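You operate a simulated robot arm through the tools that you are given. There is no shell and no other tool. Be economical: measure what you need, move in short steps, check, and stop when the job is done.

You are at the controls of a simulated two-armed robot. One attempt, no reset.

Task
Put three of the cartridges from the top of the wash bench on the far end of the bench by the door. Then put the brass stand with the smallest size on its label from the door end of the bench by the door on top of the silver slotted plate. Then stack the blue job card from the top of the inspection desk on top of the red job card. Then take the bucket from the top of the middle table and leave it on top of the brown parcel there. The order counts. Set down upright: cartridge, brass stand, bucket.

The check looks at the end state, three seconds after you hand in, the way a careful person would. Anything else that was tipped, shoved, dropped, spilled or broken makes it a failure.

Robot
Two 7-joint arms with two-finger grippers on one trunk, on a base that drives. Base frame: it is fixed to the floor where the robot stands at the start and does not move with it; the origin is under the middle of the robot, x ahead of it, y to its left, z up; the surface under the hand at the start is at about z = 0.85. Readings come in m, degrees, newtons and seconds.
The left shoulder is at the start at [0.06, 0.123, 1.02], the right one opposite. With the tool pointing down near the work surface each hand reaches from about 0.34 to 0.8 m from the robot's upright axis, wherever it stands, measured 20 degrees to its own side. Places, roughly: brass stand [1, 1.5, 0.75]; bucket (18x19x27 cm) [-0.8, 6.2, 0.9]; cartridge (5x5x17 cm) [0.7, -0.3, 0.9]; far end of the bench by the door [0.7, 0.7, 0.8]; job card [1.25, 4.25, 0.75]; parcel [-0.75, 6.5, 1]; slotted plate (24x17x4 cm) [0.6, -0.2, 0.9]. Payload 1.47 kg a hand.
Tool frame (each hand has its own): the origin (TCP) lies between the finger pads and is the grasp point; the fingertips stand 0.016 m ahead of it; z points along the fingers, y is the line along which they close. The gripper opens to 0.087 m. The gripper's body begins 0.055 m behind the TCP.
Orientation is that of the tool frame in the base frame, as a unit quaternion [x, y, z, w]. With the fingers straight down and closing along the base's y, the tool's x points along the base's -x, its y along +y and its z along -z.

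Tools
- The arms move only by the tool arm_command. It takes "left_targets", "right_targets" or both (then of equal length, played together; a hand with none holds still); each is a list of rows, each a list of 7 numbers: the opening, from 0 (shut) to 1 (fully open), then the shift along the base's x, y, z in m, then the turn, a rotation vector about the base's x, y, z in degrees. In form: [[hand, dx, dy, dz, wx, wy, wz], ...]. A call has 1 to 12 rows; each row shifts and turns the commanded pose from where the row before left it. A row lasts 0.2 s, in which the tool goes at most 0.05 m and 8.6 degrees; a call with a longer step from one row to the next is refused whole, and so is a gripper value outside its range. A pose out of reach is approached as far as the arm can. The call stops where the force on the tool passes 40 N (or 10 N more than at its start, if that is more) or the arm is blocked; 0.2 s more then pass. Each finger travels about 0.153 m/s and halts on what it meets, pressing with about 28 N; the grip force reading is that of the motor and also rises with nothing between the fingers. The clock runs only during rows and for 0.2 s after the last one: add rows that do not move to give the fingers time. It gives the time, the measured TCP pose, the force on the tool (base axes), the opening and the grip force at its end, in the units of the frame above (readings bear some noise), with the torque about the TCP (base axes, N m) and any sound that the robot's microphone picked up.
- Cameras (640 x 400 px; columns grow to the right, rows downward): "scene" is now at [0.0854, 0.0177, 1.5832]; the picture's right is [0.11, -0.99, 0.00], its down [-0.81, -0.09, -0.58] and it looks along [0.57, 0.07, -0.82] (base axes); focal length 259 px, centre (320, 200). "left" rides on the left gripper at [0.073, -0.012, -0.09] in its tool frame; the picture's right is [0.16, 0.99, 0.00], its down [-0.72, 0.12, -0.68] and it looks along [-0.67, 0.11, 0.73] (tool axes); focal length 247 px, centre (320, 200). "right" rides on the right gripper at [0.073, 0.012, -0.09] in its tool frame; the picture's right is [-0.16, 0.99, 0.00], its down [-0.72, -0.12, -0.68] and it looks along [-0.67, -0.11, 0.73] (tool axes); focal length 247 px, centre (320, 200). There is no depth. A picture from a camera that has moved, and an enlarged one, comes with that camera's place and axes in the base frame and with its lens. The place of the scene camera against the robot may be out by one fixed shift of up to 0.025 m in any direction.
- capture(camera): a new picture of that camera. It takes no simulated time.
- lift_body(by): slides the trunk up (or, below 0, down) by that many m; the arms and the scene camera ride with it, the base frame stays. It gives what a move gives, with no picture.
- base_move(legs): drives the robot by 1 to 6 legs, each [ahead, left, turn to the left] in m, m and degrees, along the robot's own axes; the way and the turn of a leg run together, so that a leg with both is an arc; at most 1.5 m and 180 degrees a leg. The arms and the cameras ride along, it lands a little off, and it stops where it bumps. It gives what a move gives.
- head_to(pan, tilt): turns the head with the scene camera to pan (to the left, within 120 degrees either way) and tilt (down, from -29 to 69), counted from straight ahead of the robot. It gives what a move gives.
- enlarge(camera, box): a new picture of the part [left, top, right, bottom] of that camera's present view, enlarged. It takes no simulated time.
- job_done(): hands the job in; it is judged then, once.

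Work in short steps. Places have to be worked out from the pictures, the camera data and where the tool is seen: move nearer, look again, correct. Check each grasp and each placing, and mend what went wrong. You have 186 turns and 154 pictures in all, those below and enlarged ones among them. Open the grippers and draw the arms clear of the work before you hand the job in, unless the task says otherwise; then end with one line.

The tools are called after "Call:" by a JSON object that holds its "api" and its "payload". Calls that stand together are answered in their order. arm_command: Moves the arms, as the interface text tells. Its arguments: {"type":"object","properties":{"left_targets":{"type":"array","items":{"type":"array","items":{"type":"number"}}},"right_targets":{"type":"array","items":{"type":"array","items":{"type":"number"}}}},"required":[]} The other tools are called the same way: lift_body (by) slides the trunk up or down; base_move (legs) drives the base; head_to (pan, tilt) turns the head that bears the scene camera; capture (camera) takes a picture; enlarge (camera, box) takes an enlarged picture of a part of a camera's view; job_done () hands the job in.

At the start:

```text
time_s: 0.0
left_eef_pos: [0.4713, 0.1984, 1.1311]
left_orientation: [0.0, 1.0, -0.001, 0.0]
left_ft_force: [-0.6, -0.2, -0.9]
left_ft_torque: [0.01, 0.03, 0.0]
left_grip_width: 0.0868
left_grasp_force: 0.1
right_eef_pos: [0.5125, -0.2192, 1.0729]
right_orientation: [-0.001, 1.0, 0.0, 0.0]
right_ft_force: [-0.3, 0.3, 0.2]
right_ft_torque: [-0.01, 0.0, 0.0]
right_grip_width: 0.087
right_grasp_force: 0.0
trunk travel left (down, up): [-0.175, 0.055]
robot x, y, heading: [-0.0013, 0.0011, 0.0]
head pan, tilt: [6.6, 54.9]
```

scene: 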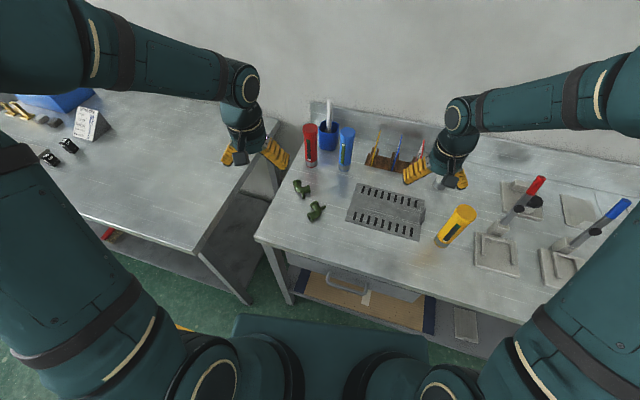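
right: 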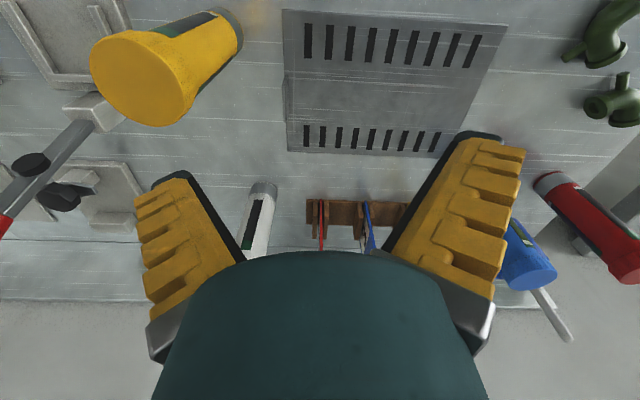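
left: 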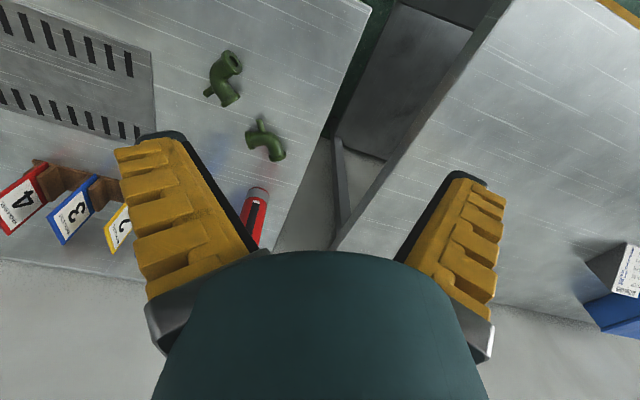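

I'll look at the wash bench in more detail and at the bench by the door.

Call:
{"api": "enlarge", "payload": {"camera": "scene", "box": [260, 80, 500, 260]}}

Call:
{"api": "head_to", "payload": {"pan": 50, "tilt": 35}}

Call:
{"api": "capture", "payload": {"camera": "scene"}}

```text
2.22 times, centred on (380, 170) of scene
camera zoom: at [0.0854, 0.0177, 1.5832], right [0.11, -0.99, 0.0], down [-0.81, -0.09, -0.58], along [0.57, 0.07, -0.82], focal length 576 px, centre (187, 267)
```

zoom: 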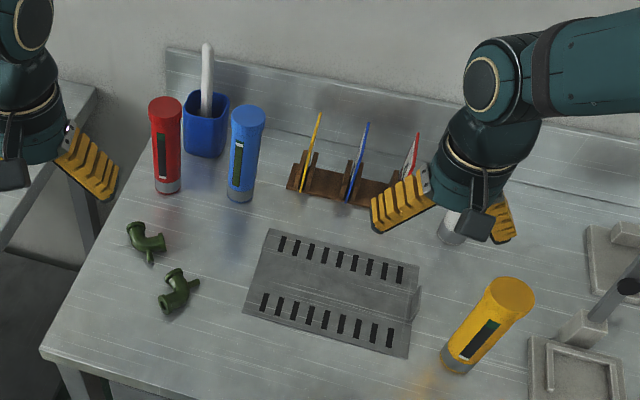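

```text
time_s: 1.1
left_eef_pos: [0.4705, 0.1987, 1.1319]
left_orientation: [0.0, 1.0, 0.0, -0.001]
left_ft_force: [-0.6, 0.3, -0.9]
left_ft_torque: [-0.02, 0.02, -0.02]
left_grip_width: 0.0872
left_grasp_force: 0.1
right_eef_pos: [0.5112, -0.218, 1.0735]
right_orientation: [0.0, 1.0, 0.0, 0.0]
right_ft_force: [0.1, -0.2, 0.1]
right_ft_torque: [-0.02, -0.03, -0.02]
right_grip_width: 0.0868
right_grasp_force: 0.0
trunk travel left (down, up): [-0.175, 0.055]
robot x, y, heading: [-0.0013, 0.0001, -0.0]
head pan, tilt: [50.0, 35.0]
```

```text
149 pictures are left
camera scene: at [0.0702, 0.0768, 1.6113], right [0.77, -0.64, 0.0], down [-0.37, -0.44, -0.82], along [0.53, 0.63, -0.57], focal length 259 px, centre (320, 200)
```

scene: 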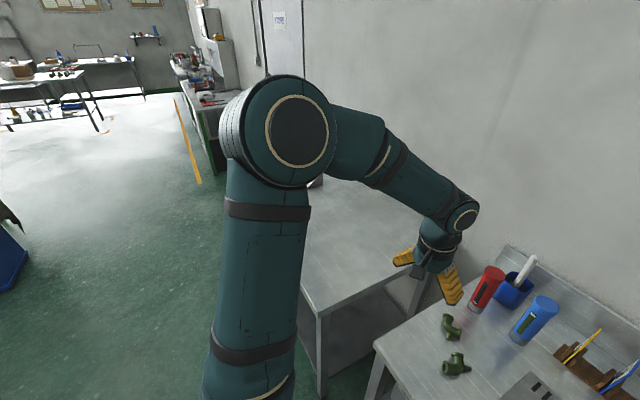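

Hand-camera estimates: yellow about (0.468,-0.313), red about (0.755,0.12). I move both hands above/near them and look again.

Call:
{"api": "arm_command", "payload": {"left_targets": [[1, 0.045, -0.02, 0, 0, 0, 0], [1, 0.045, -0.02, 0, 0, 0, 0], [1, 0.045, -0.01, 0, 0, 0, 0], [1, 0, 0, 0, 0, 0, 0]], "right_targets": [[1, -0.015, -0.032, 0.01, 0, 0, 0], [1, -0.014, -0.032, 0.01, 0, 0, 0], [1, -0.014, -0.031, 0, 0, 0, 0], [1, 0, 0, 0, 0, 0, 0]]}}

Call:
{"api": "capture", "payload": {"camera": "left"}}

Call:
{"api": "capture", "payload": {"camera": "right"}}

Call:
{"api": "head_to", "payload": {"pan": 0, "tilt": 55}}

Call:
{"api": "capture", "payload": {"camera": "scene"}}

```text
time_s: 2.1
left_eef_pos: [0.6049, 0.148, 1.1319]
left_orientation: [0.0, 1.0, 0.0, 0.0]
left_ft_force: [0.0, 0.1, 0.0]
left_ft_torque: [0.01, 0.04, -0.01]
left_grip_width: 0.0872
left_grasp_force: 0.1
right_eef_pos: [0.4683, -0.3132, 1.0955]
right_orientation: [0.0, 1.0, 0.0, 0.0]
right_ft_force: [-0.1, 1.4, 0.2]
right_ft_torque: [-0.03, 0.0, 0.02]
right_grip_width: 0.0871
right_grasp_force: 0.0
trunk travel left (down, up): [-0.175, 0.055]
robot x, y, heading: [0.0003, 0.0005, -0.2]
head pan, tilt: [50.0, 35.0]
```

```text
148 pictures are left
camera left: at [0.5315, 0.138, 1.2217], right [-0.16, 0.99, 0.0], down [0.72, 0.12, 0.68], along [0.67, 0.11, -0.73], focal length 247 px, centre (320, 200)
```

left: 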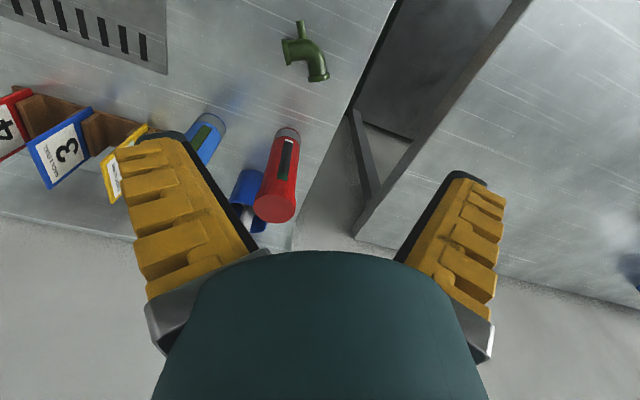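

```text
147 pictures are left
camera right: at [0.3964, -0.3013, 1.1843], right [0.16, 0.99, 0.0], down [0.72, -0.12, 0.68], along [0.67, -0.11, -0.73], focal length 247 px, centre (320, 200)
```

right: 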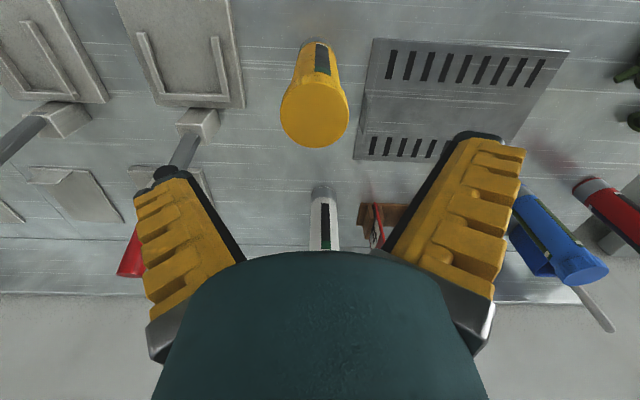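

```text
time_s: 3.3
left_eef_pos: [0.6055, 0.1476, 1.1303]
left_orientation: [0.0, 1.0, 0.001, 0.0]
left_ft_force: [0.3, 0.5, 0.5]
left_ft_torque: [-0.02, 0.04, -0.01]
left_grip_width: 0.087
left_grasp_force: 0.0
right_eef_pos: [0.4702, -0.3131, 1.0929]
right_orientation: [0.0, 1.0, 0.0, 0.001]
right_ft_force: [0.0, -0.3, 0.2]
right_ft_torque: [-0.01, 0.0, 0.02]
right_grip_width: 0.0869
right_grasp_force: 0.1
trunk travel left (down, up): [-0.175, 0.055]
robot x, y, heading: [-0.0012, -0.0031, 0.2]
head pan, tilt: [0.0, 55.0]
```

```text
146 pictures are left
camera scene: at [0.0857, 0.0094, 1.5831], right [0.0, -1.0, 0.0], down [-0.82, 0.0, -0.57], along [0.57, 0.0, -0.82], focal length 259 px, centre (320, 200)
```

scene: 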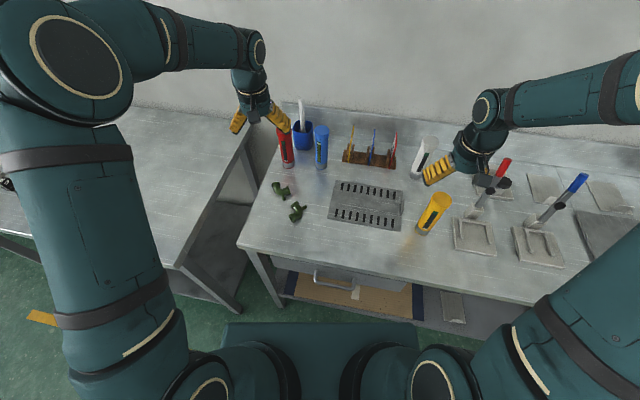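

Red is at about (0.74,0.119), yellow at about (0.467,-0.315). I lower the right hand over yellow and bring the left above red.

Call:
{"api": "arm_command", "payload": {"left_targets": [[1, 0.045, -0.01, 0, 0, 0, 0], [1, 0.045, -0.01, 0, 0, 0, 0], [1, 0.044, -0.009, 0, 0, 0, 0], [1, 0, 0, 0, 0, 0, 0], [1, 0, 0, 0, 0, 0, 0], [1, 0, 0, 0, 0, 0, 0]], "right_targets": [[1, -0.003, -0.002, -0.025, 0, 0, 0], [1, 0, 0, -0.025, 0, 0, 0], [1, 0, 0, -0.025, 0, 0, 0], [1, 0, 0, -0.025, 0, 0, 0], [1, 0, 0, -0.025, 0, 0, 0], [1, 0, 0, 0, 0, 0, 0]]}}

Call:
{"api": "capture", "payload": {"camera": "left"}}

Call:
{"api": "capture", "payload": {"camera": "right"}}

Call:
{"api": "capture", "payload": {"camera": "scene"}}

```text
time_s: 4.7
left_eef_pos: [0.7394, 0.1195, 1.1328]
left_orientation: [-0.002, 1.0, 0.0, 0.001]
left_ft_force: [0.4, -0.7, -0.5]
left_ft_torque: [0.0, -0.01, 0.02]
left_grip_width: 0.0866
left_grasp_force: 0.0
right_eef_pos: [0.4666, -0.3182, 0.9704]
right_orientation: [0.001, 1.0, -0.001, 0.003]
right_ft_force: [-0.4, -0.7, 28.5]
right_ft_torque: [-0.05, -0.13, 0.0]
right_grip_width: 0.0879
right_grasp_force: 6.8
trunk travel left (down, up): [-0.175, 0.055]
robot x, y, heading: [-0.0013, -0.0019, -0.0]
head pan, tilt: [0.0, 55.0]
```

```text
145 pictures are left
camera left: at [0.6666, 0.1094, 1.2239], right [-0.16, 0.99, 0.0], down [0.72, 0.12, 0.68], along [0.67, 0.11, -0.73], focal length 247 px, centre (320, 200)
```

left: 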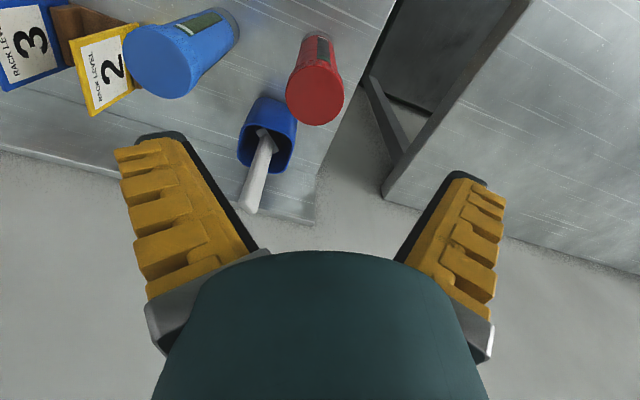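

```text
144 pictures are left
camera right: at [0.3942, -0.3055, 1.0597], right [0.16, 0.99, 0.0], down [0.72, -0.12, 0.68], along [0.68, -0.11, -0.73], focal length 247 px, centre (320, 200)
```

right: 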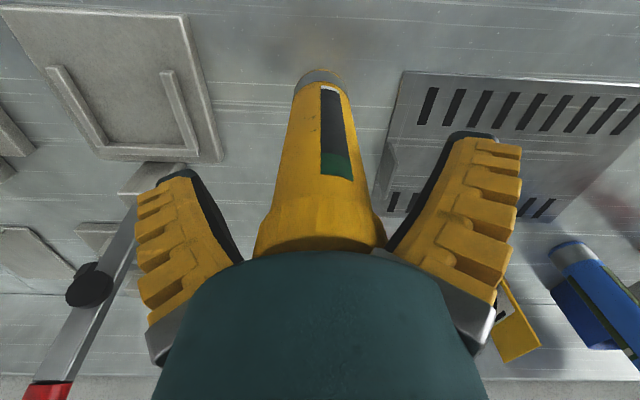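

```text
143 pictures are left
camera scene: at [0.0836, 0.0104, 1.5834], right [0.0, -1.0, 0.0], down [-0.82, 0.0, -0.57], along [0.57, 0.0, -0.82], focal length 259 px, centre (320, 200)
```

scene: 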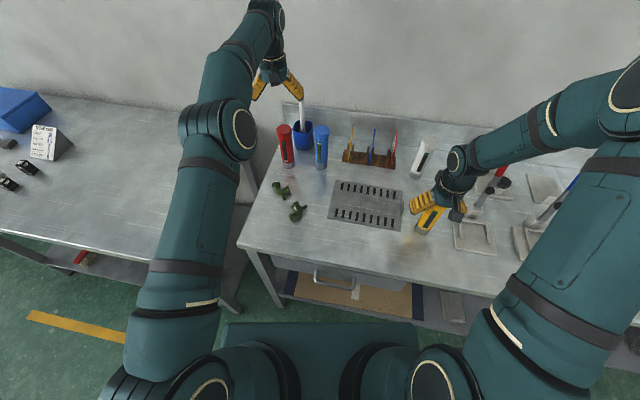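

The right palm is pressing on the yellow top (28 N), so I raise 12 mm before closing; the left is centred over red and descends to z≈0.982.

Call:
{"api": "arm_command", "payload": {"left_targets": [[1, 0.001, -0.001, -0.03, 0, 0, 0], [1, 0, 0, -0.03, 0, 0, 0], [1, 0, 0, -0.03, 0, 0, 0], [1, 0, 0, -0.03, 0, 0, 0], [1, 0, 0, -0.03, 0, 0, 0], [1, 0, 0, 0, 0, 0, 0], [1, 0, 0, 0, 0, 0, 0]], "right_targets": [[1, 0, 0.003, 0.012, 0, 0, 0], [1, 0, 0, 0, 0, 0, 0], [0.7, 0, 0, 0, 0, 0, 0], [0.5, 0, 0, 0, 0, 0, 0], [0.3, 0, 0, 0, 0, 0, 0], [0.3, 0, 0, 0, 0, 0, 0], [0.3, 0, 0, 0, 0, 0, 0]]}}

Call:
{"api": "capture", "payload": {"camera": "left"}}

Call:
{"api": "capture", "payload": {"camera": "right"}}

```text
time_s: 6.3
left_eef_pos: [0.741, 0.119, 0.9839]
left_orientation: [0.0, 1.0, 0.0, 0.0]
left_ft_force: [-0.2, -0.2, -0.3]
left_ft_torque: [0.04, 0.0, -0.01]
left_grip_width: 0.0871
left_grasp_force: 0.1
right_eef_pos: [0.468, -0.314, 0.9813]
right_orientation: [0.0, 1.0, 0.0, 0.0]
right_ft_force: [-0.1, 0.0, -0.2]
right_ft_torque: [0.01, -0.02, -0.01]
right_grip_width: 0.0431
right_grasp_force: 27.6
trunk travel left (down, up): [-0.175, 0.055]
robot x, y, heading: [0.0022, 0.0003, -0.1]
head pan, tilt: [0.0, 55.0]
```

```text
142 pictures are left
camera left: at [0.668, 0.1074, 1.073], right [-0.16, 0.99, 0.0], down [0.72, 0.12, 0.68], along [0.67, 0.11, -0.73], focal length 247 px, centre (320, 200)
```

left: 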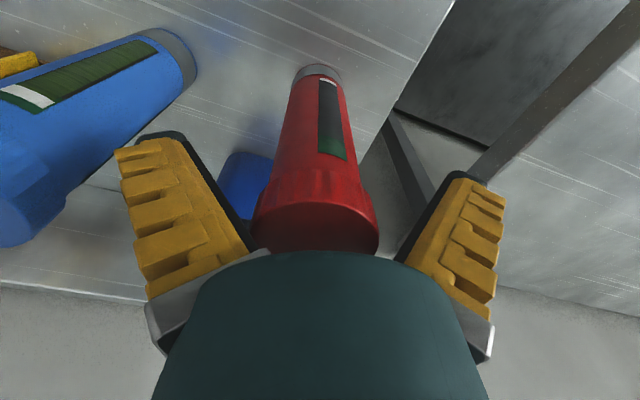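

```text
141 pictures are left
camera right: at [0.3949, -0.3024, 1.0704], right [0.16, 0.99, 0.0], down [0.72, -0.12, 0.68], along [0.67, -0.11, -0.73], focal length 247 px, centre (320, 200)
```

right: 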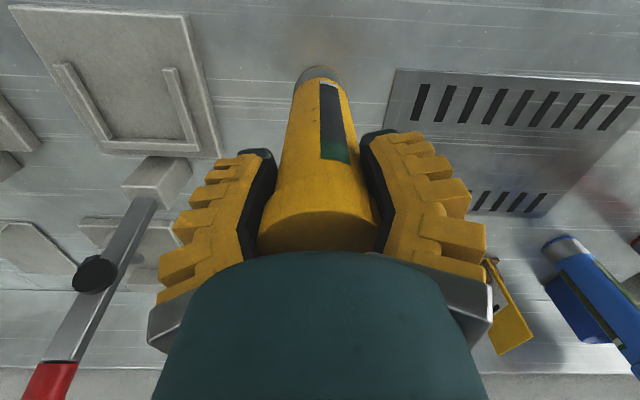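

Yellow is gripped (43 mm). I close the left on red, then lift both.

Call:
{"api": "arm_command", "payload": {"left_targets": [[0.7, 0, 0, 0, 0, 0, 0], [0.4, 0, 0, 0, 0, 0, 0], [0.3, 0, 0, 0, 0, 0, 0], [0.3, 0, 0, 0, 0, 0, 0], [0.3, 0, 0, 0.03, 0, 0, 0], [0.3, 0, 0, 0.03, 0, 0, 0], [0.3, 0, 0, 0.03, 0, 0, 0], [0.3, 0, 0, 0.03, 0, 0, 0], [0.3, 0, 0, 0.03, 0, 0, 0], [0.3, 0, 0, 0, 0, 0, 0]], "right_targets": [[0.3, 0, 0, 0, 0, 0, 0], [0.3, 0, 0, 0, 0, 0, 0], [0.3, 0, 0, 0, 0, 0, 0], [0.3, 0, 0, 0, 0, 0, 0], [0.3, 0, 0, 0.03, 0, 0, 0], [0.3, 0, 0, 0.03, 0, 0, 0], [0.3, 0, 0, 0.03, 0, 0, 0], [0.3, 0, 0, 0.03, 0, 0, 0], [0.3, 0, 0, 0.03, 0, 0, 0], [0.3, 0, 0, 0, 0, 0, 0]]}}

Call:
{"api": "head_to", "payload": {"pan": 15, "tilt": 50}}

Call:
{"api": "capture", "payload": {"camera": "scene"}}

```text
time_s: 8.5
left_eef_pos: [0.7425, 0.1184, 1.1308]
left_orientation: [0.0, 1.0, 0.0, -0.002]
left_ft_force: [-0.1, 0.0, -2.8]
left_ft_torque: [0.0, 0.01, -0.02]
left_grip_width: 0.0461
left_grasp_force: 27.9
right_eef_pos: [0.4661, -0.3144, 1.1303]
right_orientation: [0.001, 1.0, 0.001, -0.001]
right_ft_force: [0.9, 0.2, -2.3]
right_ft_torque: [-0.03, 0.02, 0.0]
right_grip_width: 0.0428
right_grasp_force: 28.5
trunk travel left (down, up): [-0.175, 0.055]
robot x, y, heading: [0.0014, 0.0008, -0.1]
head pan, tilt: [0.0, 55.0]
```

```text
time_s: 9.3
left_eef_pos: [0.741, 0.1182, 1.1318]
left_orientation: [0.0, 1.0, 0.0, 0.0]
left_ft_force: [-0.2, -0.7, -1.6]
left_ft_torque: [0.01, 0.03, -0.01]
left_grip_width: 0.0457
left_grasp_force: 28.1
right_eef_pos: [0.4662, -0.3146, 1.1293]
right_orientation: [0.0, 1.0, 0.0, 0.0]
right_ft_force: [0.0, 0.2, -1.5]
right_ft_torque: [0.05, -0.01, 0.0]
right_grip_width: 0.0424
right_grasp_force: 27.8
trunk travel left (down, up): [-0.175, 0.055]
robot x, y, heading: [0.0015, -0.0009, -0.2]
head pan, tilt: [15.0, 50.0]
```

```text
140 pictures are left
camera scene: at [0.0884, 0.0292, 1.5895], right [0.26, -0.97, 0.0], down [-0.74, -0.2, -0.64], along [0.62, 0.17, -0.77], focal length 259 px, centre (320, 200)
```

scene: 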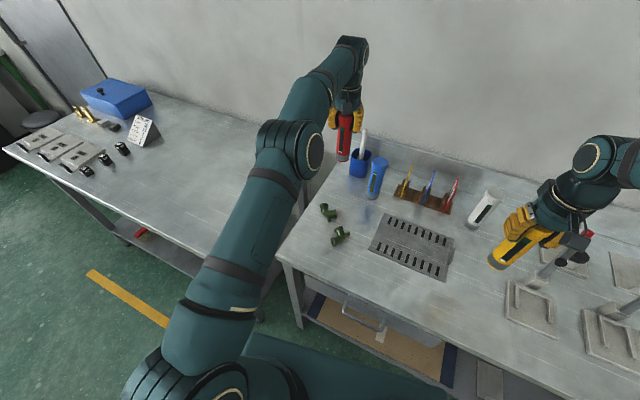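

Both cartridges are held. I back up 8 cm and strafe left 0.55 m so the hands are in front of the bench by the door.

Call:
{"api": "base_move", "payload": {"legs": [[-0.08, 0, 0], [0, 0.55, 0]]}}

Call:
{"api": "capture", "payload": {"camera": "scene"}}

Call:
{"api": "capture", "payload": {"camera": "left"}}

Call:
{"api": "capture", "payload": {"camera": "right"}}

```text
time_s: 15.2
left_eef_pos: [0.6554, 0.6769, 1.1327]
left_orientation: [-0.005, 1.0, 0.0, -0.001]
left_ft_force: [-0.2, -0.2, -2.6]
left_ft_torque: [0.01, -0.03, -0.02]
left_grip_width: 0.0452
left_grasp_force: 27.8
right_eef_pos: [0.3847, 0.2413, 1.1298]
right_orientation: [-0.005, 1.0, 0.0, 0.0]
right_ft_force: [-0.6, -0.5, -2.2]
right_ft_torque: [0.03, 0.0, 0.0]
right_grip_width: 0.0423
right_grasp_force: 28.0
trunk travel left (down, up): [-0.175, 0.055]
robot x, y, heading: [-0.0841, 0.5507, 0.4]
head pan, tilt: [15.0, 50.0]
```

```text
139 pictures are left
camera scene: at [0.0041, 0.5811, 1.5895], right [0.27, -0.96, 0.0], down [-0.74, -0.21, -0.64], along [0.62, 0.17, -0.77], focal length 259 px, centre (320, 200)
```

scene: 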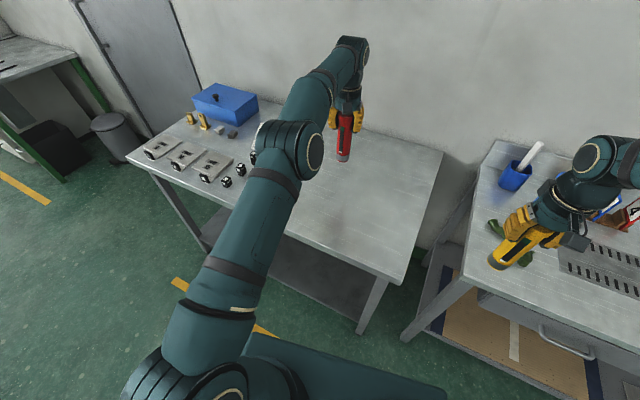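

```text
138 pictures are left
camera left: at [0.5826, 0.6653, 1.2223], right [-0.17, 0.99, 0.0], down [0.72, 0.12, 0.68], along [0.67, 0.11, -0.73], focal length 247 px, centre (320, 200)
```

left: 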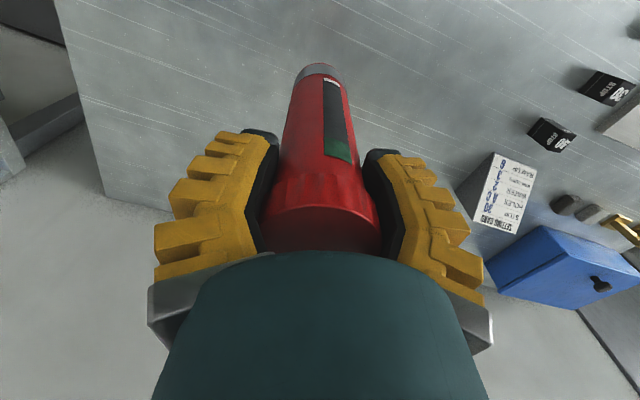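

```text
137 pictures are left
camera right: at [0.3118, 0.2517, 1.2196], right [0.15, 0.99, 0.0], down [0.73, -0.11, 0.68], along [0.67, -0.1, -0.73], focal length 247 px, centre (320, 200)
```

right: 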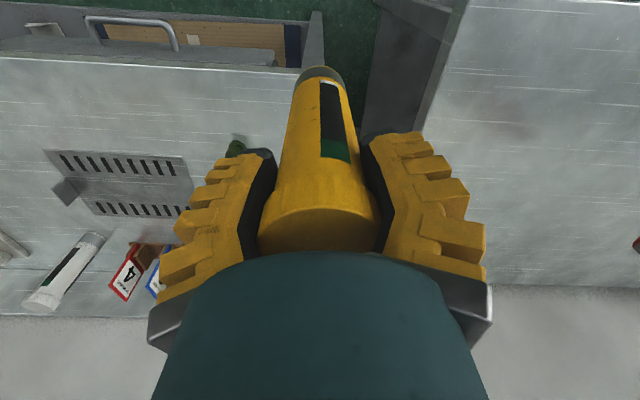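

Red is over the empty end of the bench (~(0.655,0.677)). I lower it in stages, watching the force, since bench height is uncertain.

Call:
{"api": "arm_command", "payload": {"left_targets": [[0.3, 0, 0, -0.03, 0, 0, 0], [0.3, 0, 0, -0.03, 0, 0, 0], [0.3, 0, 0, -0.03, 0, 0, 0], [0.3, 0, 0, -0.01, 0, 0, 0], [0.3, 0, 0, -0.01, 0, 0, 0], [0.3, 0, 0, -0.01, 0, 0, 0], [0.3, 0, 0, -0.01, 0, 0, 0], [0.3, 0, 0, 0, 0, 0, 0]]}}

Call:
{"api": "capture", "payload": {"camera": "scene"}}

Call:
{"api": "capture", "payload": {"camera": "left"}}

```text
time_s: 17.1
left_eef_pos: [0.654, 0.6764, 1.0016]
left_orientation: [-0.006, 1.0, 0.0, 0.0]
left_ft_force: [0.1, 0.5, -1.4]
left_ft_torque: [-0.02, 0.02, 0.01]
left_grip_width: 0.045
left_grasp_force: 28.0
right_eef_pos: [0.3851, 0.2405, 1.1296]
right_orientation: [-0.006, 1.0, 0.0, 0.0]
right_ft_force: [0.4, -1.2, -2.5]
right_ft_torque: [-0.01, 0.03, 0.01]
right_grip_width: 0.0422
right_grasp_force: 27.9
trunk travel left (down, up): [-0.175, 0.055]
robot x, y, heading: [-0.0838, 0.5539, 0.3]
head pan, tilt: [15.0, 50.0]
```

```text
136 pictures are left
camera scene: at [0.004, 0.581, 1.5895], right [0.27, -0.96, 0.0], down [-0.74, -0.21, -0.64], along [0.62, 0.17, -0.77], focal length 259 px, centre (320, 200)
```

scene: 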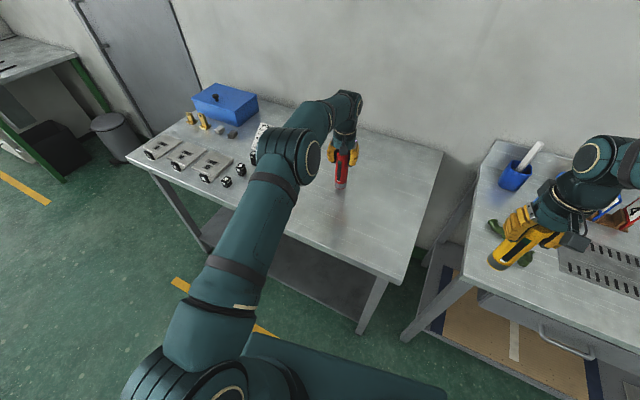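

```text
135 pictures are left
camera left: at [0.5815, 0.6645, 1.0926], right [-0.17, 0.99, 0.0], down [0.72, 0.12, 0.68], along [0.67, 0.11, -0.73], focal length 247 px, centre (320, 200)
```

left: 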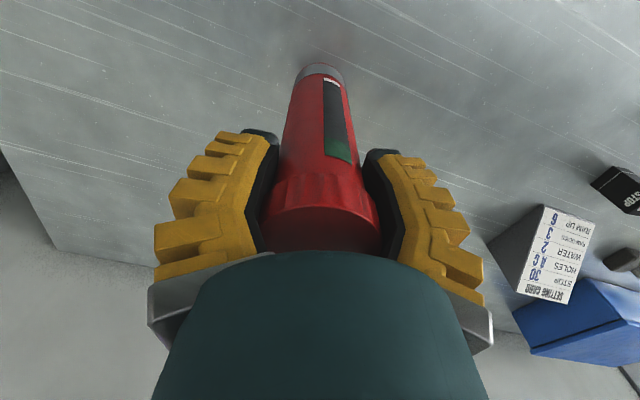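

Bottom is around z 0.87, still above the bench; continue with small steps.

Call:
{"api": "arm_command", "payload": {"left_targets": [[0.3, 0, 0, -0.006, 0, 0, 0], [0.3, 0, 0, -0.006, 0, 0, 0], [0.3, 0, 0, -0.006, 0, 0, 0], [0.3, 0, 0, -0.006, 0, 0, 0], [0.3, 0, 0, -0.006, 0, 0, 0], [0.3, 0, 0, -0.006, 0, 0, 0], [0.3, 0, 0, 0, 0, 0, 0]]}}

Call:
{"api": "capture", "payload": {"camera": "left"}}

```text
time_s: 18.4
left_eef_pos: [0.6579, 0.6758, 0.9768]
left_orientation: [-0.005, 1.0, -0.002, 0.008]
left_ft_force: [-4.5, 0.0, 14.9]
left_ft_torque: [0.11, 0.32, 0.03]
left_grip_width: 0.0458
left_grasp_force: 27.6
right_eef_pos: [0.3838, 0.2419, 1.13]
right_orientation: [-0.007, 1.0, 0.0, -0.001]
right_ft_force: [0.9, 0.6, -2.6]
right_ft_torque: [0.0, 0.05, -0.02]
right_grip_width: 0.0421
right_grasp_force: 28.3
trunk travel left (down, up): [-0.175, 0.055]
robot x, y, heading: [-0.0877, 0.5475, 0.6]
head pan, tilt: [15.0, 50.0]
stopped in row 6 (left hand): the force on the tool passed its limit at 42 N (the readings are from after the stop); the commanded pose is now the measured one
```

```text
134 pictures are left
camera left: at [0.5842, 0.6652, 1.0664], right [-0.17, 0.99, -0.01], down [0.71, 0.13, 0.69], along [0.68, 0.11, -0.72], focal length 247 px, centre (320, 200)
```

left: 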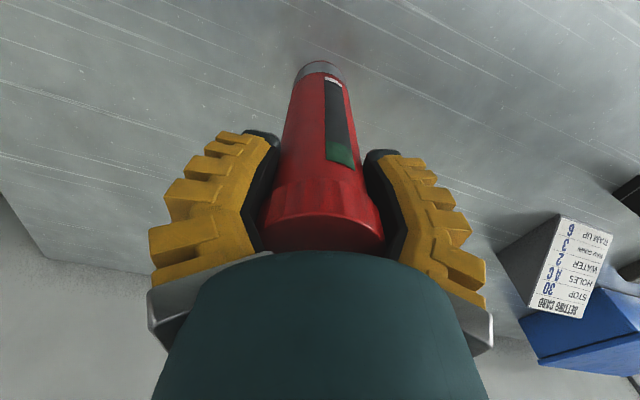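

Contact at TCP z≈0.977, so the bench top is ≈0.845. I relieve 2 mm, open, and rise.

Call:
{"api": "arm_command", "payload": {"left_targets": [[0.3, -0.001, 0, 0.002, 0, 0, 0], [0.6, 0, 0, 0, 0, 0, 0], [1, 0, 0, 0, 0, 0, 0], [1, 0, 0, 0, 0, 0, 0], [1, 0, 0, 0.03, 0, 0, 0], [1, 0, 0, 0.04, 0, 0, 0], [1, 0, 0, 0.04, 0, 0, 0], [1, 0, 0, 0.04, 0, 0, 0], [1, 0, 0, 0, 0, 0, 0]]}}

Call:
{"api": "capture", "payload": {"camera": "left"}}

Call:
{"api": "capture", "payload": {"camera": "scene"}}

```text
time_s: 20.4
left_eef_pos: [0.6568, 0.6763, 1.1282]
left_orientation: [-0.005, 1.0, -0.001, 0.006]
left_ft_force: [0.1, 0.7, 0.3]
left_ft_torque: [0.0, 0.01, -0.01]
left_grip_width: 0.0871
left_grasp_force: 0.1
right_eef_pos: [0.3847, 0.2425, 1.13]
right_orientation: [-0.005, 1.0, 0.0, 0.0]
right_ft_force: [0.0, 0.3, -1.6]
right_ft_torque: [-0.01, 0.01, 0.0]
right_grip_width: 0.0424
right_grasp_force: 27.9
trunk travel left (down, up): [-0.175, 0.055]
robot x, y, heading: [-0.0837, 0.5556, 0.6]
head pan, tilt: [15.0, 50.0]
```

```text
133 pictures are left
camera left: at [0.5831, 0.6651, 1.2172], right [-0.17, 0.99, 0.0], down [0.71, 0.12, 0.69], along [0.68, 0.11, -0.72], focal length 247 px, centre (320, 200)
```

left: 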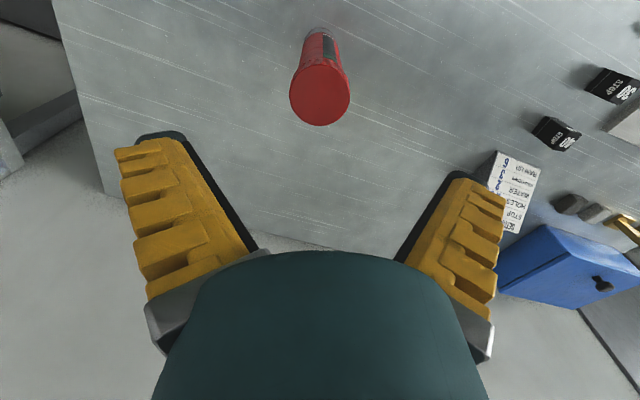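

```text
132 pictures are left
camera scene: at [0.0041, 0.5811, 1.5895], right [0.27, -0.96, 0.0], down [-0.74, -0.21, -0.64], along [0.62, 0.17, -0.77], focal length 259 px, centre (320, 200)
```

scene: 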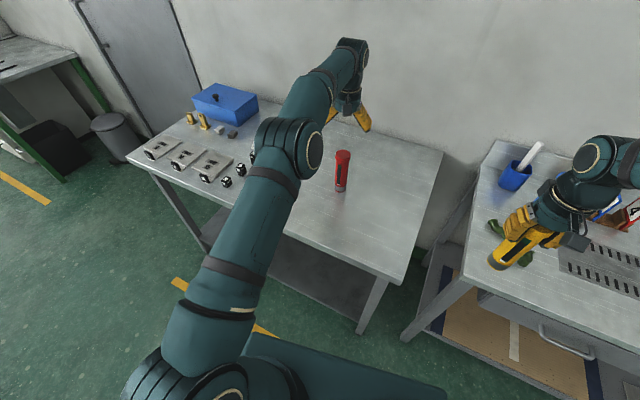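

Red stands upright. I draw the left hand aside and bring yellow over to about (0.60,0.52).

Call:
{"api": "arm_command", "payload": {"left_targets": [[1, -0.03, 0.03, 0.01, 0, 0, 0], [1, -0.03, 0.03, 0.01, 0, 0, 0], [1, -0.03, 0.03, 0.01, 0, 0, 0], [1, -0.03, 0.03, 0.01, 0, 0, 0], [1, -0.03, 0.03, 0, 0, 0, 0], [1, 0, 0, 0, 0, 0, 0], [1, 0, 0, 0, 0, 0, 0], [1, 0, 0, 0, 0, 0, 0], [1, 0, 0, 0, 0, 0, 0]], "right_targets": [[0.3, 0.027, 0.035, 0, 0, 0, 0], [0.3, 0.027, 0.035, 0, 0, 0, 0], [0.3, 0.027, 0.035, 0, 0, 0, 0], [0.3, 0.027, 0.035, 0, 0, 0, 0], [0.3, 0.027, 0.035, 0, 0, 0, 0], [0.3, 0.027, 0.035, 0, 0, 0, 0], [0.3, 0.027, 0.035, 0, 0, 0, 0], [0.3, 0.026, 0.033, 0, 0, 0, 0], [0.3, 0, 0, 0, 0, 0, 0]]}}

Call:
{"api": "capture", "payload": {"camera": "right"}}

Call:
{"api": "capture", "payload": {"camera": "scene"}}

```text
time_s: 22.4
left_eef_pos: [0.5072, 0.8256, 1.1669]
left_orientation: [-0.005, 1.0, -0.002, 0.007]
left_ft_force: [0.2, -0.5, 0.2]
left_ft_torque: [-0.02, -0.02, -0.03]
left_grip_width: 0.087
left_grasp_force: 0.1
right_eef_pos: [0.5972, 0.5171, 1.1295]
right_orientation: [-0.004, 1.0, 0.0, 0.0]
right_ft_force: [-0.8, 0.3, -2.7]
right_ft_torque: [0.01, -0.06, 0.03]
right_grip_width: 0.0426
right_grasp_force: 27.5
trunk travel left (down, up): [-0.175, 0.055]
robot x, y, heading: [-0.0863, 0.5476, 0.5]
head pan, tilt: [15.0, 50.0]
```

```text
131 pictures are left
camera right: at [0.5251, 0.5286, 1.2193], right [0.15, 0.99, 0.0], down [0.72, -0.11, 0.68], along [0.67, -0.1, -0.73], focal length 247 px, centre (320, 200)
```

right: 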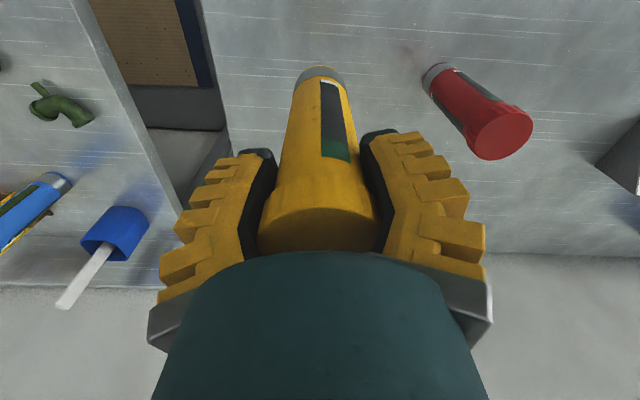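

```text
130 pictures are left
camera scene: at [0.003, 0.5801, 1.5896], right [0.27, -0.96, 0.0], down [-0.74, -0.21, -0.64], along [0.62, 0.17, -0.77], focal length 259 px, centre (320, 200)
```

scene: 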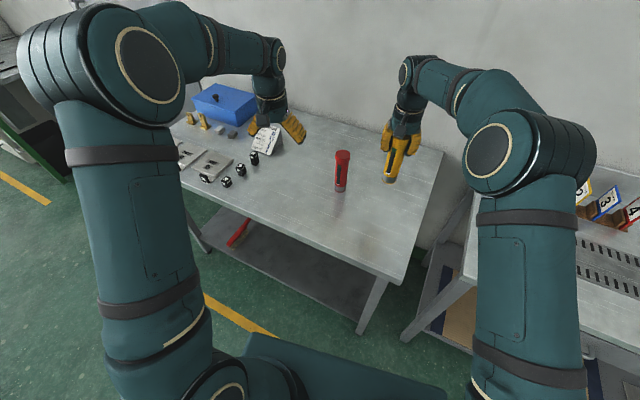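

Lowering yellow to just above contact, then tiny steps.

Call:
{"api": "arm_command", "payload": {"right_targets": [[0.3, 0, 0, -0.035, 0, 0, 0], [0.3, 0, 0, -0.035, 0, 0, 0], [0.3, 0, 0, -0.035, 0, 0, 0], [0.3, 0, 0, -0.02, 0, 0, 0], [0.3, 0, 0, -0.015, 0, 0, 0], [0.3, 0, 0, -0.005, 0, 0, 0], [0.3, 0, 0, -0.003, 0, 0, 0], [0.3, 0, 0, -0.003, 0, 0, 0], [0.3, 0, 0, 0, 0, 0, 0]]}}

Call:
{"api": "capture", "payload": {"camera": "right"}}

```text
time_s: 24.4
left_eef_pos: [0.5064, 0.8271, 1.166]
left_orientation: [-0.005, 1.0, -0.001, 0.007]
left_ft_force: [-0.2, -0.1, 1.0]
left_ft_torque: [-0.02, 0.01, 0.03]
left_grip_width: 0.0871
left_grasp_force: 0.1
right_eef_pos: [0.5997, 0.5188, 0.982]
right_orientation: [-0.005, 1.0, 0.001, 0.001]
right_ft_force: [-1.1, -0.8, 11.0]
right_ft_torque: [0.07, 0.16, 0.03]
right_grip_width: 0.0428
right_grasp_force: 28.0
trunk travel left (down, up): [-0.175, 0.055]
robot x, y, heading: [-0.082, 0.5526, 0.7]
head pan, tilt: [15.0, 50.0]
```

```text
129 pictures are left
camera right: at [0.5268, 0.5301, 1.0705], right [0.15, 0.99, 0.0], down [0.72, -0.11, 0.68], along [0.67, -0.1, -0.73], focal length 247 px, centre (320, 200)
```

right: 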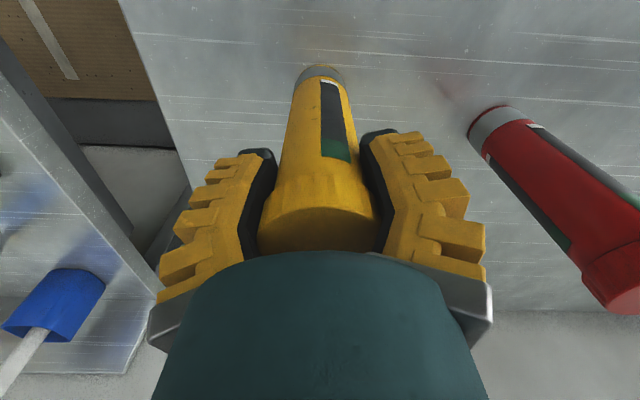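

Contact (11 N up). I open, rise, and look.

Call:
{"api": "arm_command", "payload": {"right_targets": [[0.6, 0, 0, 0, 0, 0, 0], [1, 0, 0, 0, 0, 0, 0], [1, 0, 0, 0, 0, 0, 0], [1, 0, 0, 0.03, 0, 0, 0], [1, 0, 0, 0.04, 0, 0, 0], [1, 0, 0, 0.04, 0, 0, 0], [1, 0, 0, 0.04, 0, 0, 0], [1, 0, 0, 0, 0, 0, 0]]}}

Call:
{"api": "capture", "payload": {"camera": "right"}}

```text
time_s: 26.2
left_eef_pos: [0.5075, 0.8263, 1.1673]
left_orientation: [-0.005, 1.0, 0.0, 0.007]
left_ft_force: [-0.7, -0.2, 0.4]
left_ft_torque: [0.01, -0.01, -0.01]
left_grip_width: 0.0869
left_grasp_force: 0.2
right_eef_pos: [0.601, 0.5203, 1.1304]
right_orientation: [-0.005, 1.0, 0.0, 0.001]
right_ft_force: [0.1, 1.2, 0.6]
right_ft_torque: [-0.03, -0.02, -0.01]
right_grip_width: 0.0868
right_grasp_force: 0.1
trunk travel left (down, up): [-0.175, 0.055]
robot x, y, heading: [-0.0826, 0.5497, 0.2]
head pan, tilt: [15.0, 50.0]
```

```text
128 pictures are left
camera right: at [0.5274, 0.5309, 1.2198], right [0.15, 0.99, 0.0], down [0.73, -0.11, 0.68], along [0.67, -0.1, -0.73], focal length 247 px, centre (320, 200)
```

right: 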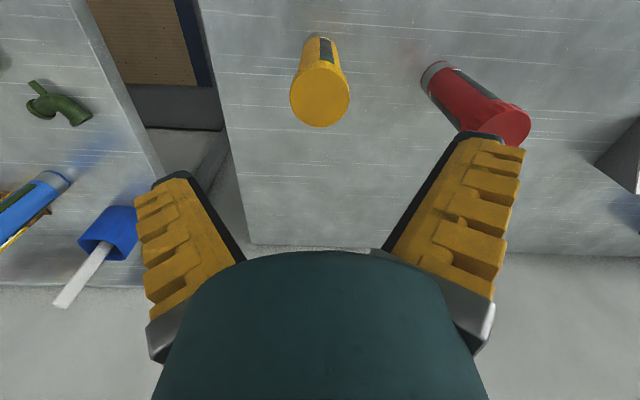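

Both stand upright. Back to the wash bench for blue (about (0.737,-0.003)): strafe right, then forward.

Call:
{"api": "base_move", "payload": {"legs": [[0, -0.55, 0], [0.083, 0, 0]]}}

Call:
{"api": "capture", "payload": {"camera": "right"}}

Call:
{"api": "capture", "payload": {"camera": "left"}}

```text
time_s: 32.2
left_eef_pos: [0.5951, 0.2724, 1.1652]
left_orientation: [-0.004, 1.0, -0.001, 0.007]
left_ft_force: [0.0, 0.5, -0.3]
left_ft_torque: [0.02, 0.03, -0.04]
left_grip_width: 0.0871
left_grasp_force: 0.0
right_eef_pos: [0.6866, -0.035, 1.1299]
right_orientation: [-0.004, 1.0, 0.0, 0.0]
right_ft_force: [-0.7, 1.3, -0.3]
right_ft_torque: [-0.01, 0.02, 0.01]
right_grip_width: 0.0872
right_grasp_force: 0.1
trunk travel left (down, up): [-0.175, 0.055]
robot x, y, heading: [0.0018, -0.0041, 0.6]
head pan, tilt: [15.0, 50.0]
```

```text
127 pictures are left
camera right: at [0.6141, -0.0239, 1.2192], right [0.15, 0.99, 0.0], down [0.73, -0.11, 0.68], along [0.67, -0.1, -0.73], focal length 247 px, centre (320, 200)
```

right: 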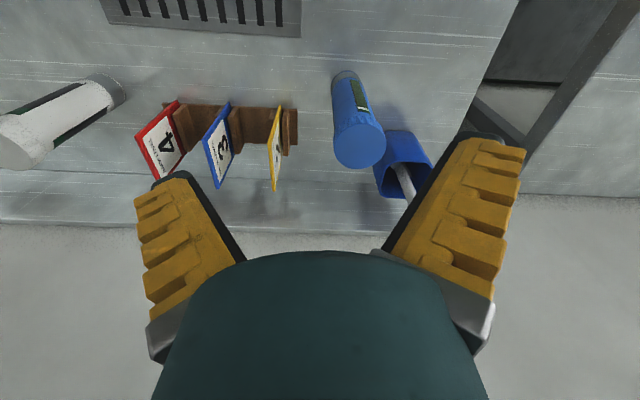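

```text
126 pictures are left
camera left: at [0.5211, 0.2612, 1.2549], right [-0.17, 0.99, 0.0], down [0.71, 0.12, 0.69], along [0.68, 0.11, -0.73], focal length 247 px, centre (320, 200)
```

left: 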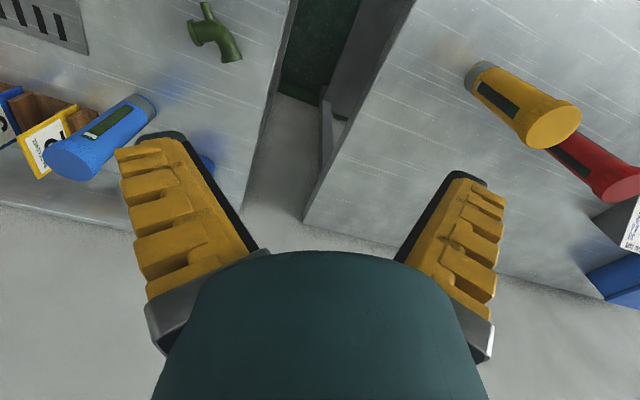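

Blue's top measured at (0.734,-0.007). The right hand goes above it, descends, closes and lifts.

Call:
{"api": "arm_command", "payload": {"right_targets": [[1, 0.024, 0.014, 0, 0, 0, 0], [1, 0.024, 0.014, 0, 0, 0, 0], [1, 0, 0, -0.03, 0, 0, 0], [1, 0, 0, -0.03, 0, 0, 0], [1, 0, 0, -0.03, 0, 0, 0], [1, 0, 0, -0.03, 0, 0, 0], [1, 0, 0, -0.027, 0, 0, 0], [1, 0, 0, 0, 0, 0, 0], [0.6, 0, 0, 0, 0, 0, 0], [0.3, 0, 0, 0, 0, 0, 0], [0.3, 0, 0, 0, 0, 0, 0], [0.3, 0, 0, 0, 0, 0, 0]]}}

Call:
{"api": "capture", "payload": {"camera": "right"}}

```text
time_s: 34.8
left_eef_pos: [0.5936, 0.2718, 1.1674]
left_orientation: [-0.005, 1.0, -0.001, 0.006]
left_ft_force: [-0.3, 0.2, -0.7]
left_ft_torque: [0.0, -0.01, 0.01]
left_grip_width: 0.0868
left_grasp_force: 0.0
right_eef_pos: [0.7293, -0.0073, 0.9824]
right_orientation: [-0.004, 1.0, 0.0, 0.001]
right_ft_force: [0.3, 1.3, 5.4]
right_ft_torque: [0.0, -0.02, 0.01]
right_grip_width: 0.0441
right_grasp_force: 27.7
right hand out of reach, approached as far as the arm can: row 2
trunk travel left (down, up): [-0.175, 0.055]
robot x, y, heading: [0.0028, -0.0002, 0.5]
head pan, tilt: [15.0, 50.0]
```

```text
125 pictures are left
camera right: at [0.6572, 0.0028, 1.0706], right [0.15, 0.99, 0.0], down [0.72, -0.11, 0.68], along [0.67, -0.1, -0.73], focal length 247 px, centre (320, 200)
```

right: 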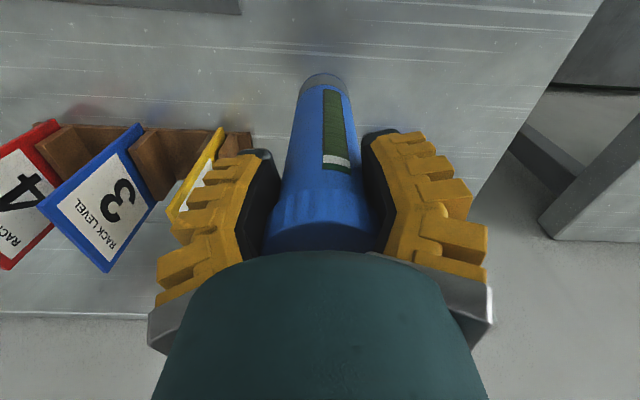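

Blue is gripped (44 mm). Lift straight up, then pull back to clear.

Call:
{"api": "arm_command", "payload": {"right_targets": [[0.3, 0, 0, 0.02, 0, 0, 0], [0.3, 0, 0, 0.03, 0, 0, 0], [0.3, 0, 0, 0.03, 0, 0, 0], [0.3, -0.01, 0, 0.03, 0, 0, 0], [0.3, -0.03, 0, 0.03, 0, 0, 0], [0.3, -0.03, 0, 0.01, 0, 0, 0], [0.3, -0.03, 0, 0, 0, 0, 0], [0.3, -0.02, 0, 0, 0, 0, 0]]}}

Call:
{"api": "capture", "payload": {"camera": "right"}}

```text
time_s: 36.6
left_eef_pos: [0.5956, 0.2728, 1.1666]
left_orientation: [-0.005, 1.0, -0.001, 0.007]
left_ft_force: [0.2, -0.2, 1.1]
left_ft_torque: [-0.01, -0.01, -0.01]
left_grip_width: 0.0872
left_grasp_force: 0.0
right_eef_pos: [0.6068, -0.0068, 1.1302]
right_orientation: [-0.004, 1.0, 0.0, 0.0]
right_ft_force: [-0.4, 0.3, -4.0]
right_ft_torque: [0.03, 0.06, 0.0]
right_grip_width: 0.0431
right_grasp_force: 28.0
trunk travel left (down, up): [-0.175, 0.055]
robot x, y, heading: [0.0037, -0.0015, 0.2]
head pan, tilt: [15.0, 50.0]
```

```text
124 pictures are left
camera right: at [0.5348, 0.0043, 1.2207], right [0.15, 0.99, 0.0], down [0.72, -0.11, 0.68], along [0.67, -0.1, -0.73], focal length 247 px, centre (320, 200)
```

right: 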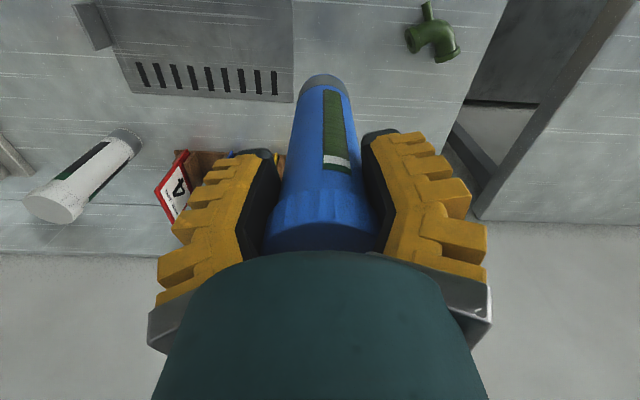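

Raise 5 cm for clearance over the standing cartridges, then drive back and left.

Call:
{"api": "arm_command", "payload": {"right_targets": [[0.3, 0, 0, 0.025, 0, 0, 0], [0.3, 0, 0, 0.025, 0, 0, 0], [0.3, 0, 0, 0, 0, 0, 0]]}}

Call:
{"api": "base_move", "payload": {"legs": [[-0.085, 0, 0], [0, 0.625, 0]]}}

Call:
{"api": "capture", "payload": {"camera": "right"}}

Call:
{"api": "capture", "payload": {"camera": "scene"}}

```text
time_s: 37.4
left_eef_pos: [0.5945, 0.2729, 1.1659]
left_orientation: [-0.004, 1.0, -0.001, 0.007]
left_ft_force: [0.0, 0.7, 0.6]
left_ft_torque: [-0.01, 0.01, 0.02]
left_grip_width: 0.0871
left_grasp_force: 0.1
right_eef_pos: [0.6079, -0.007, 1.1813]
right_orientation: [-0.004, 1.0, 0.0, 0.0]
right_ft_force: [0.5, -0.5, -3.7]
right_ft_torque: [-0.01, 0.04, 0.01]
right_grip_width: 0.0428
right_grasp_force: 27.6
trunk travel left (down, up): [-0.175, 0.055]
robot x, y, heading: [-0.0003, -0.0004, 0.1]
head pan, tilt: [15.0, 50.0]
```

```text
time_s: 44.1
left_eef_pos: [0.5032, 0.8956, 1.1661]
left_orientation: [-0.005, 1.0, -0.001, 0.006]
left_ft_force: [0.0, -0.1, -0.1]
left_ft_torque: [0.01, 0.0, 0.0]
left_grip_width: 0.0873
left_grasp_force: 0.0
right_eef_pos: [0.5177, 0.6158, 1.1806]
right_orientation: [-0.004, 1.0, 0.0, 0.0]
right_ft_force: [-0.1, 0.2, -3.5]
right_ft_torque: [0.02, 0.06, 0.01]
right_grip_width: 0.0424
right_grasp_force: 28.4
trunk travel left (down, up): [-0.175, 0.055]
robot x, y, heading: [-0.0916, 0.621, 0.8]
head pan, tilt: [15.0, 50.0]
```

```text
123 pictures are left
camera right: at [0.4448, 0.6272, 1.2707], right [0.15, 0.99, 0.0], down [0.72, -0.11, 0.68], along [0.67, -0.1, -0.73], focal length 247 px, centre (320, 200)
```

right: 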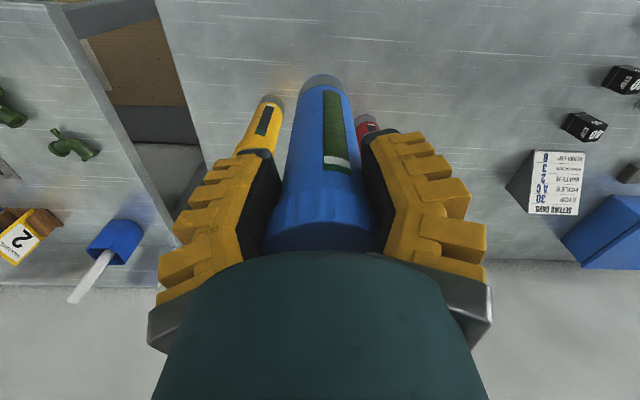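

```text
122 pictures are left
camera scene: at [-0.0009, 0.6504, 1.5895], right [0.27, -0.96, 0.0], down [-0.74, -0.2, -0.64], along [0.62, 0.17, -0.77], focal length 259 px, centre (320, 200)
```

scene: 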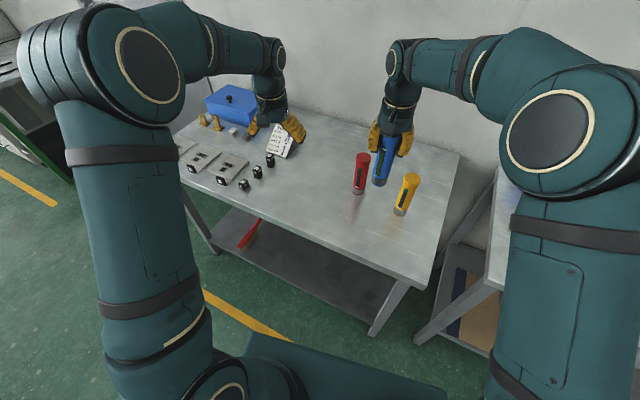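

Position clear of red and yellow. Lower blue.

Call:
{"api": "arm_command", "payload": {"right_targets": [[0.3, 0, 0, -0.04, 0, 0, 0], [0.3, 0, 0, -0.04, 0, 0, 0], [0.3, 0, 0, -0.04, 0, 0, 0], [0.3, 0, 0, -0.04, 0, 0, 0], [0.3, 0, 0, -0.02, 0, 0, 0], [0.3, 0, 0, -0.01, 0, 0, 0], [0.3, 0, 0, -0.003, 0, 0, 0], [0.3, 0, 0, -0.003, 0, 0, 0], [0.3, 0, 0, 0, 0, 0, 0]]}}

Call:
{"api": "capture", "payload": {"camera": "right"}}

```text
time_s: 46.1
left_eef_pos: [0.5036, 0.8957, 1.1649]
left_orientation: [-0.005, 1.0, -0.001, 0.006]
left_ft_force: [0.4, -0.6, 1.1]
left_ft_torque: [0.01, -0.02, -0.02]
left_grip_width: 0.087
left_grasp_force: 0.1
right_eef_pos: [0.5159, 0.6159, 0.9845]
right_orientation: [-0.004, 1.0, 0.001, 0.0]
right_ft_force: [0.1, -0.5, -3.7]
right_ft_torque: [-0.02, 0.04, 0.02]
right_grip_width: 0.0423
right_grasp_force: 27.6
trunk travel left (down, up): [-0.175, 0.055]
robot x, y, heading: [-0.0886, 0.6213, 0.8]
head pan, tilt: [15.0, 50.0]
```

```text
121 pictures are left
camera right: at [0.4441, 0.6272, 1.0745], right [0.15, 0.99, 0.0], down [0.72, -0.11, 0.68], along [0.67, -0.1, -0.73], focal length 247 px, centre (320, 200)
```

right: 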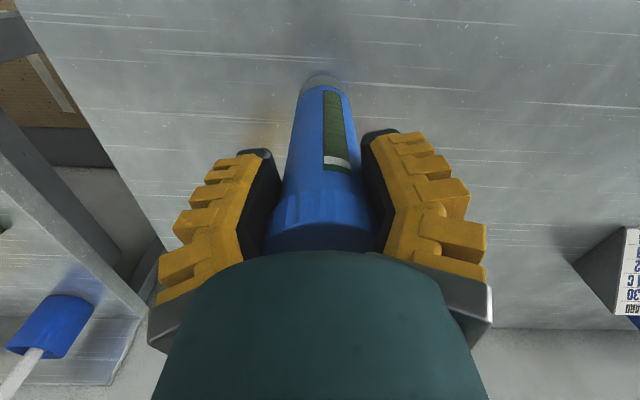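

Not yet touching (weight still carried); continue in 3 mm steps.

Call:
{"api": "arm_command", "payload": {"right_targets": [[0.3, 0, 0, -0.003, 0, 0, 0], [0.3, 0, 0, -0.003, 0, 0, 0], [0.3, 0, 0, -0.003, 0, 0, 0], [0.3, 0, 0, 0, 0, 0, 0]]}}

Call:
{"api": "capture", "payload": {"camera": "scene"}}

```text
time_s: 47.1
left_eef_pos: [0.5013, 0.8949, 1.1679]
left_orientation: [-0.004, 1.0, -0.001, 0.007]
left_ft_force: [0.4, 0.3, -0.2]
left_ft_torque: [0.02, -0.01, -0.02]
left_grip_width: 0.0869
left_grasp_force: 0.1
right_eef_pos: [0.5172, 0.6178, 0.9788]
right_orientation: [-0.004, 1.0, 0.002, 0.004]
right_ft_force: [0.0, 4.0, 27.5]
right_ft_torque: [0.06, -0.39, -0.02]
right_grip_width: 0.0434
right_grasp_force: 28.4
trunk travel left (down, up): [-0.175, 0.055]
robot x, y, heading: [-0.0905, 0.6194, 0.3]
head pan, tilt: [15.0, 50.0]
```

```text
120 pictures are left
camera scene: at [-0.0038, 0.6507, 1.5899], right [0.27, -0.96, 0.0], down [-0.74, -0.2, -0.64], along [0.62, 0.17, -0.77], focal length 259 px, centre (320, 200)
```

scene: 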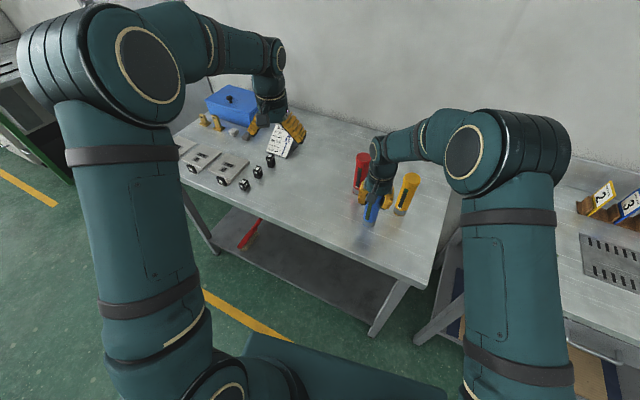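

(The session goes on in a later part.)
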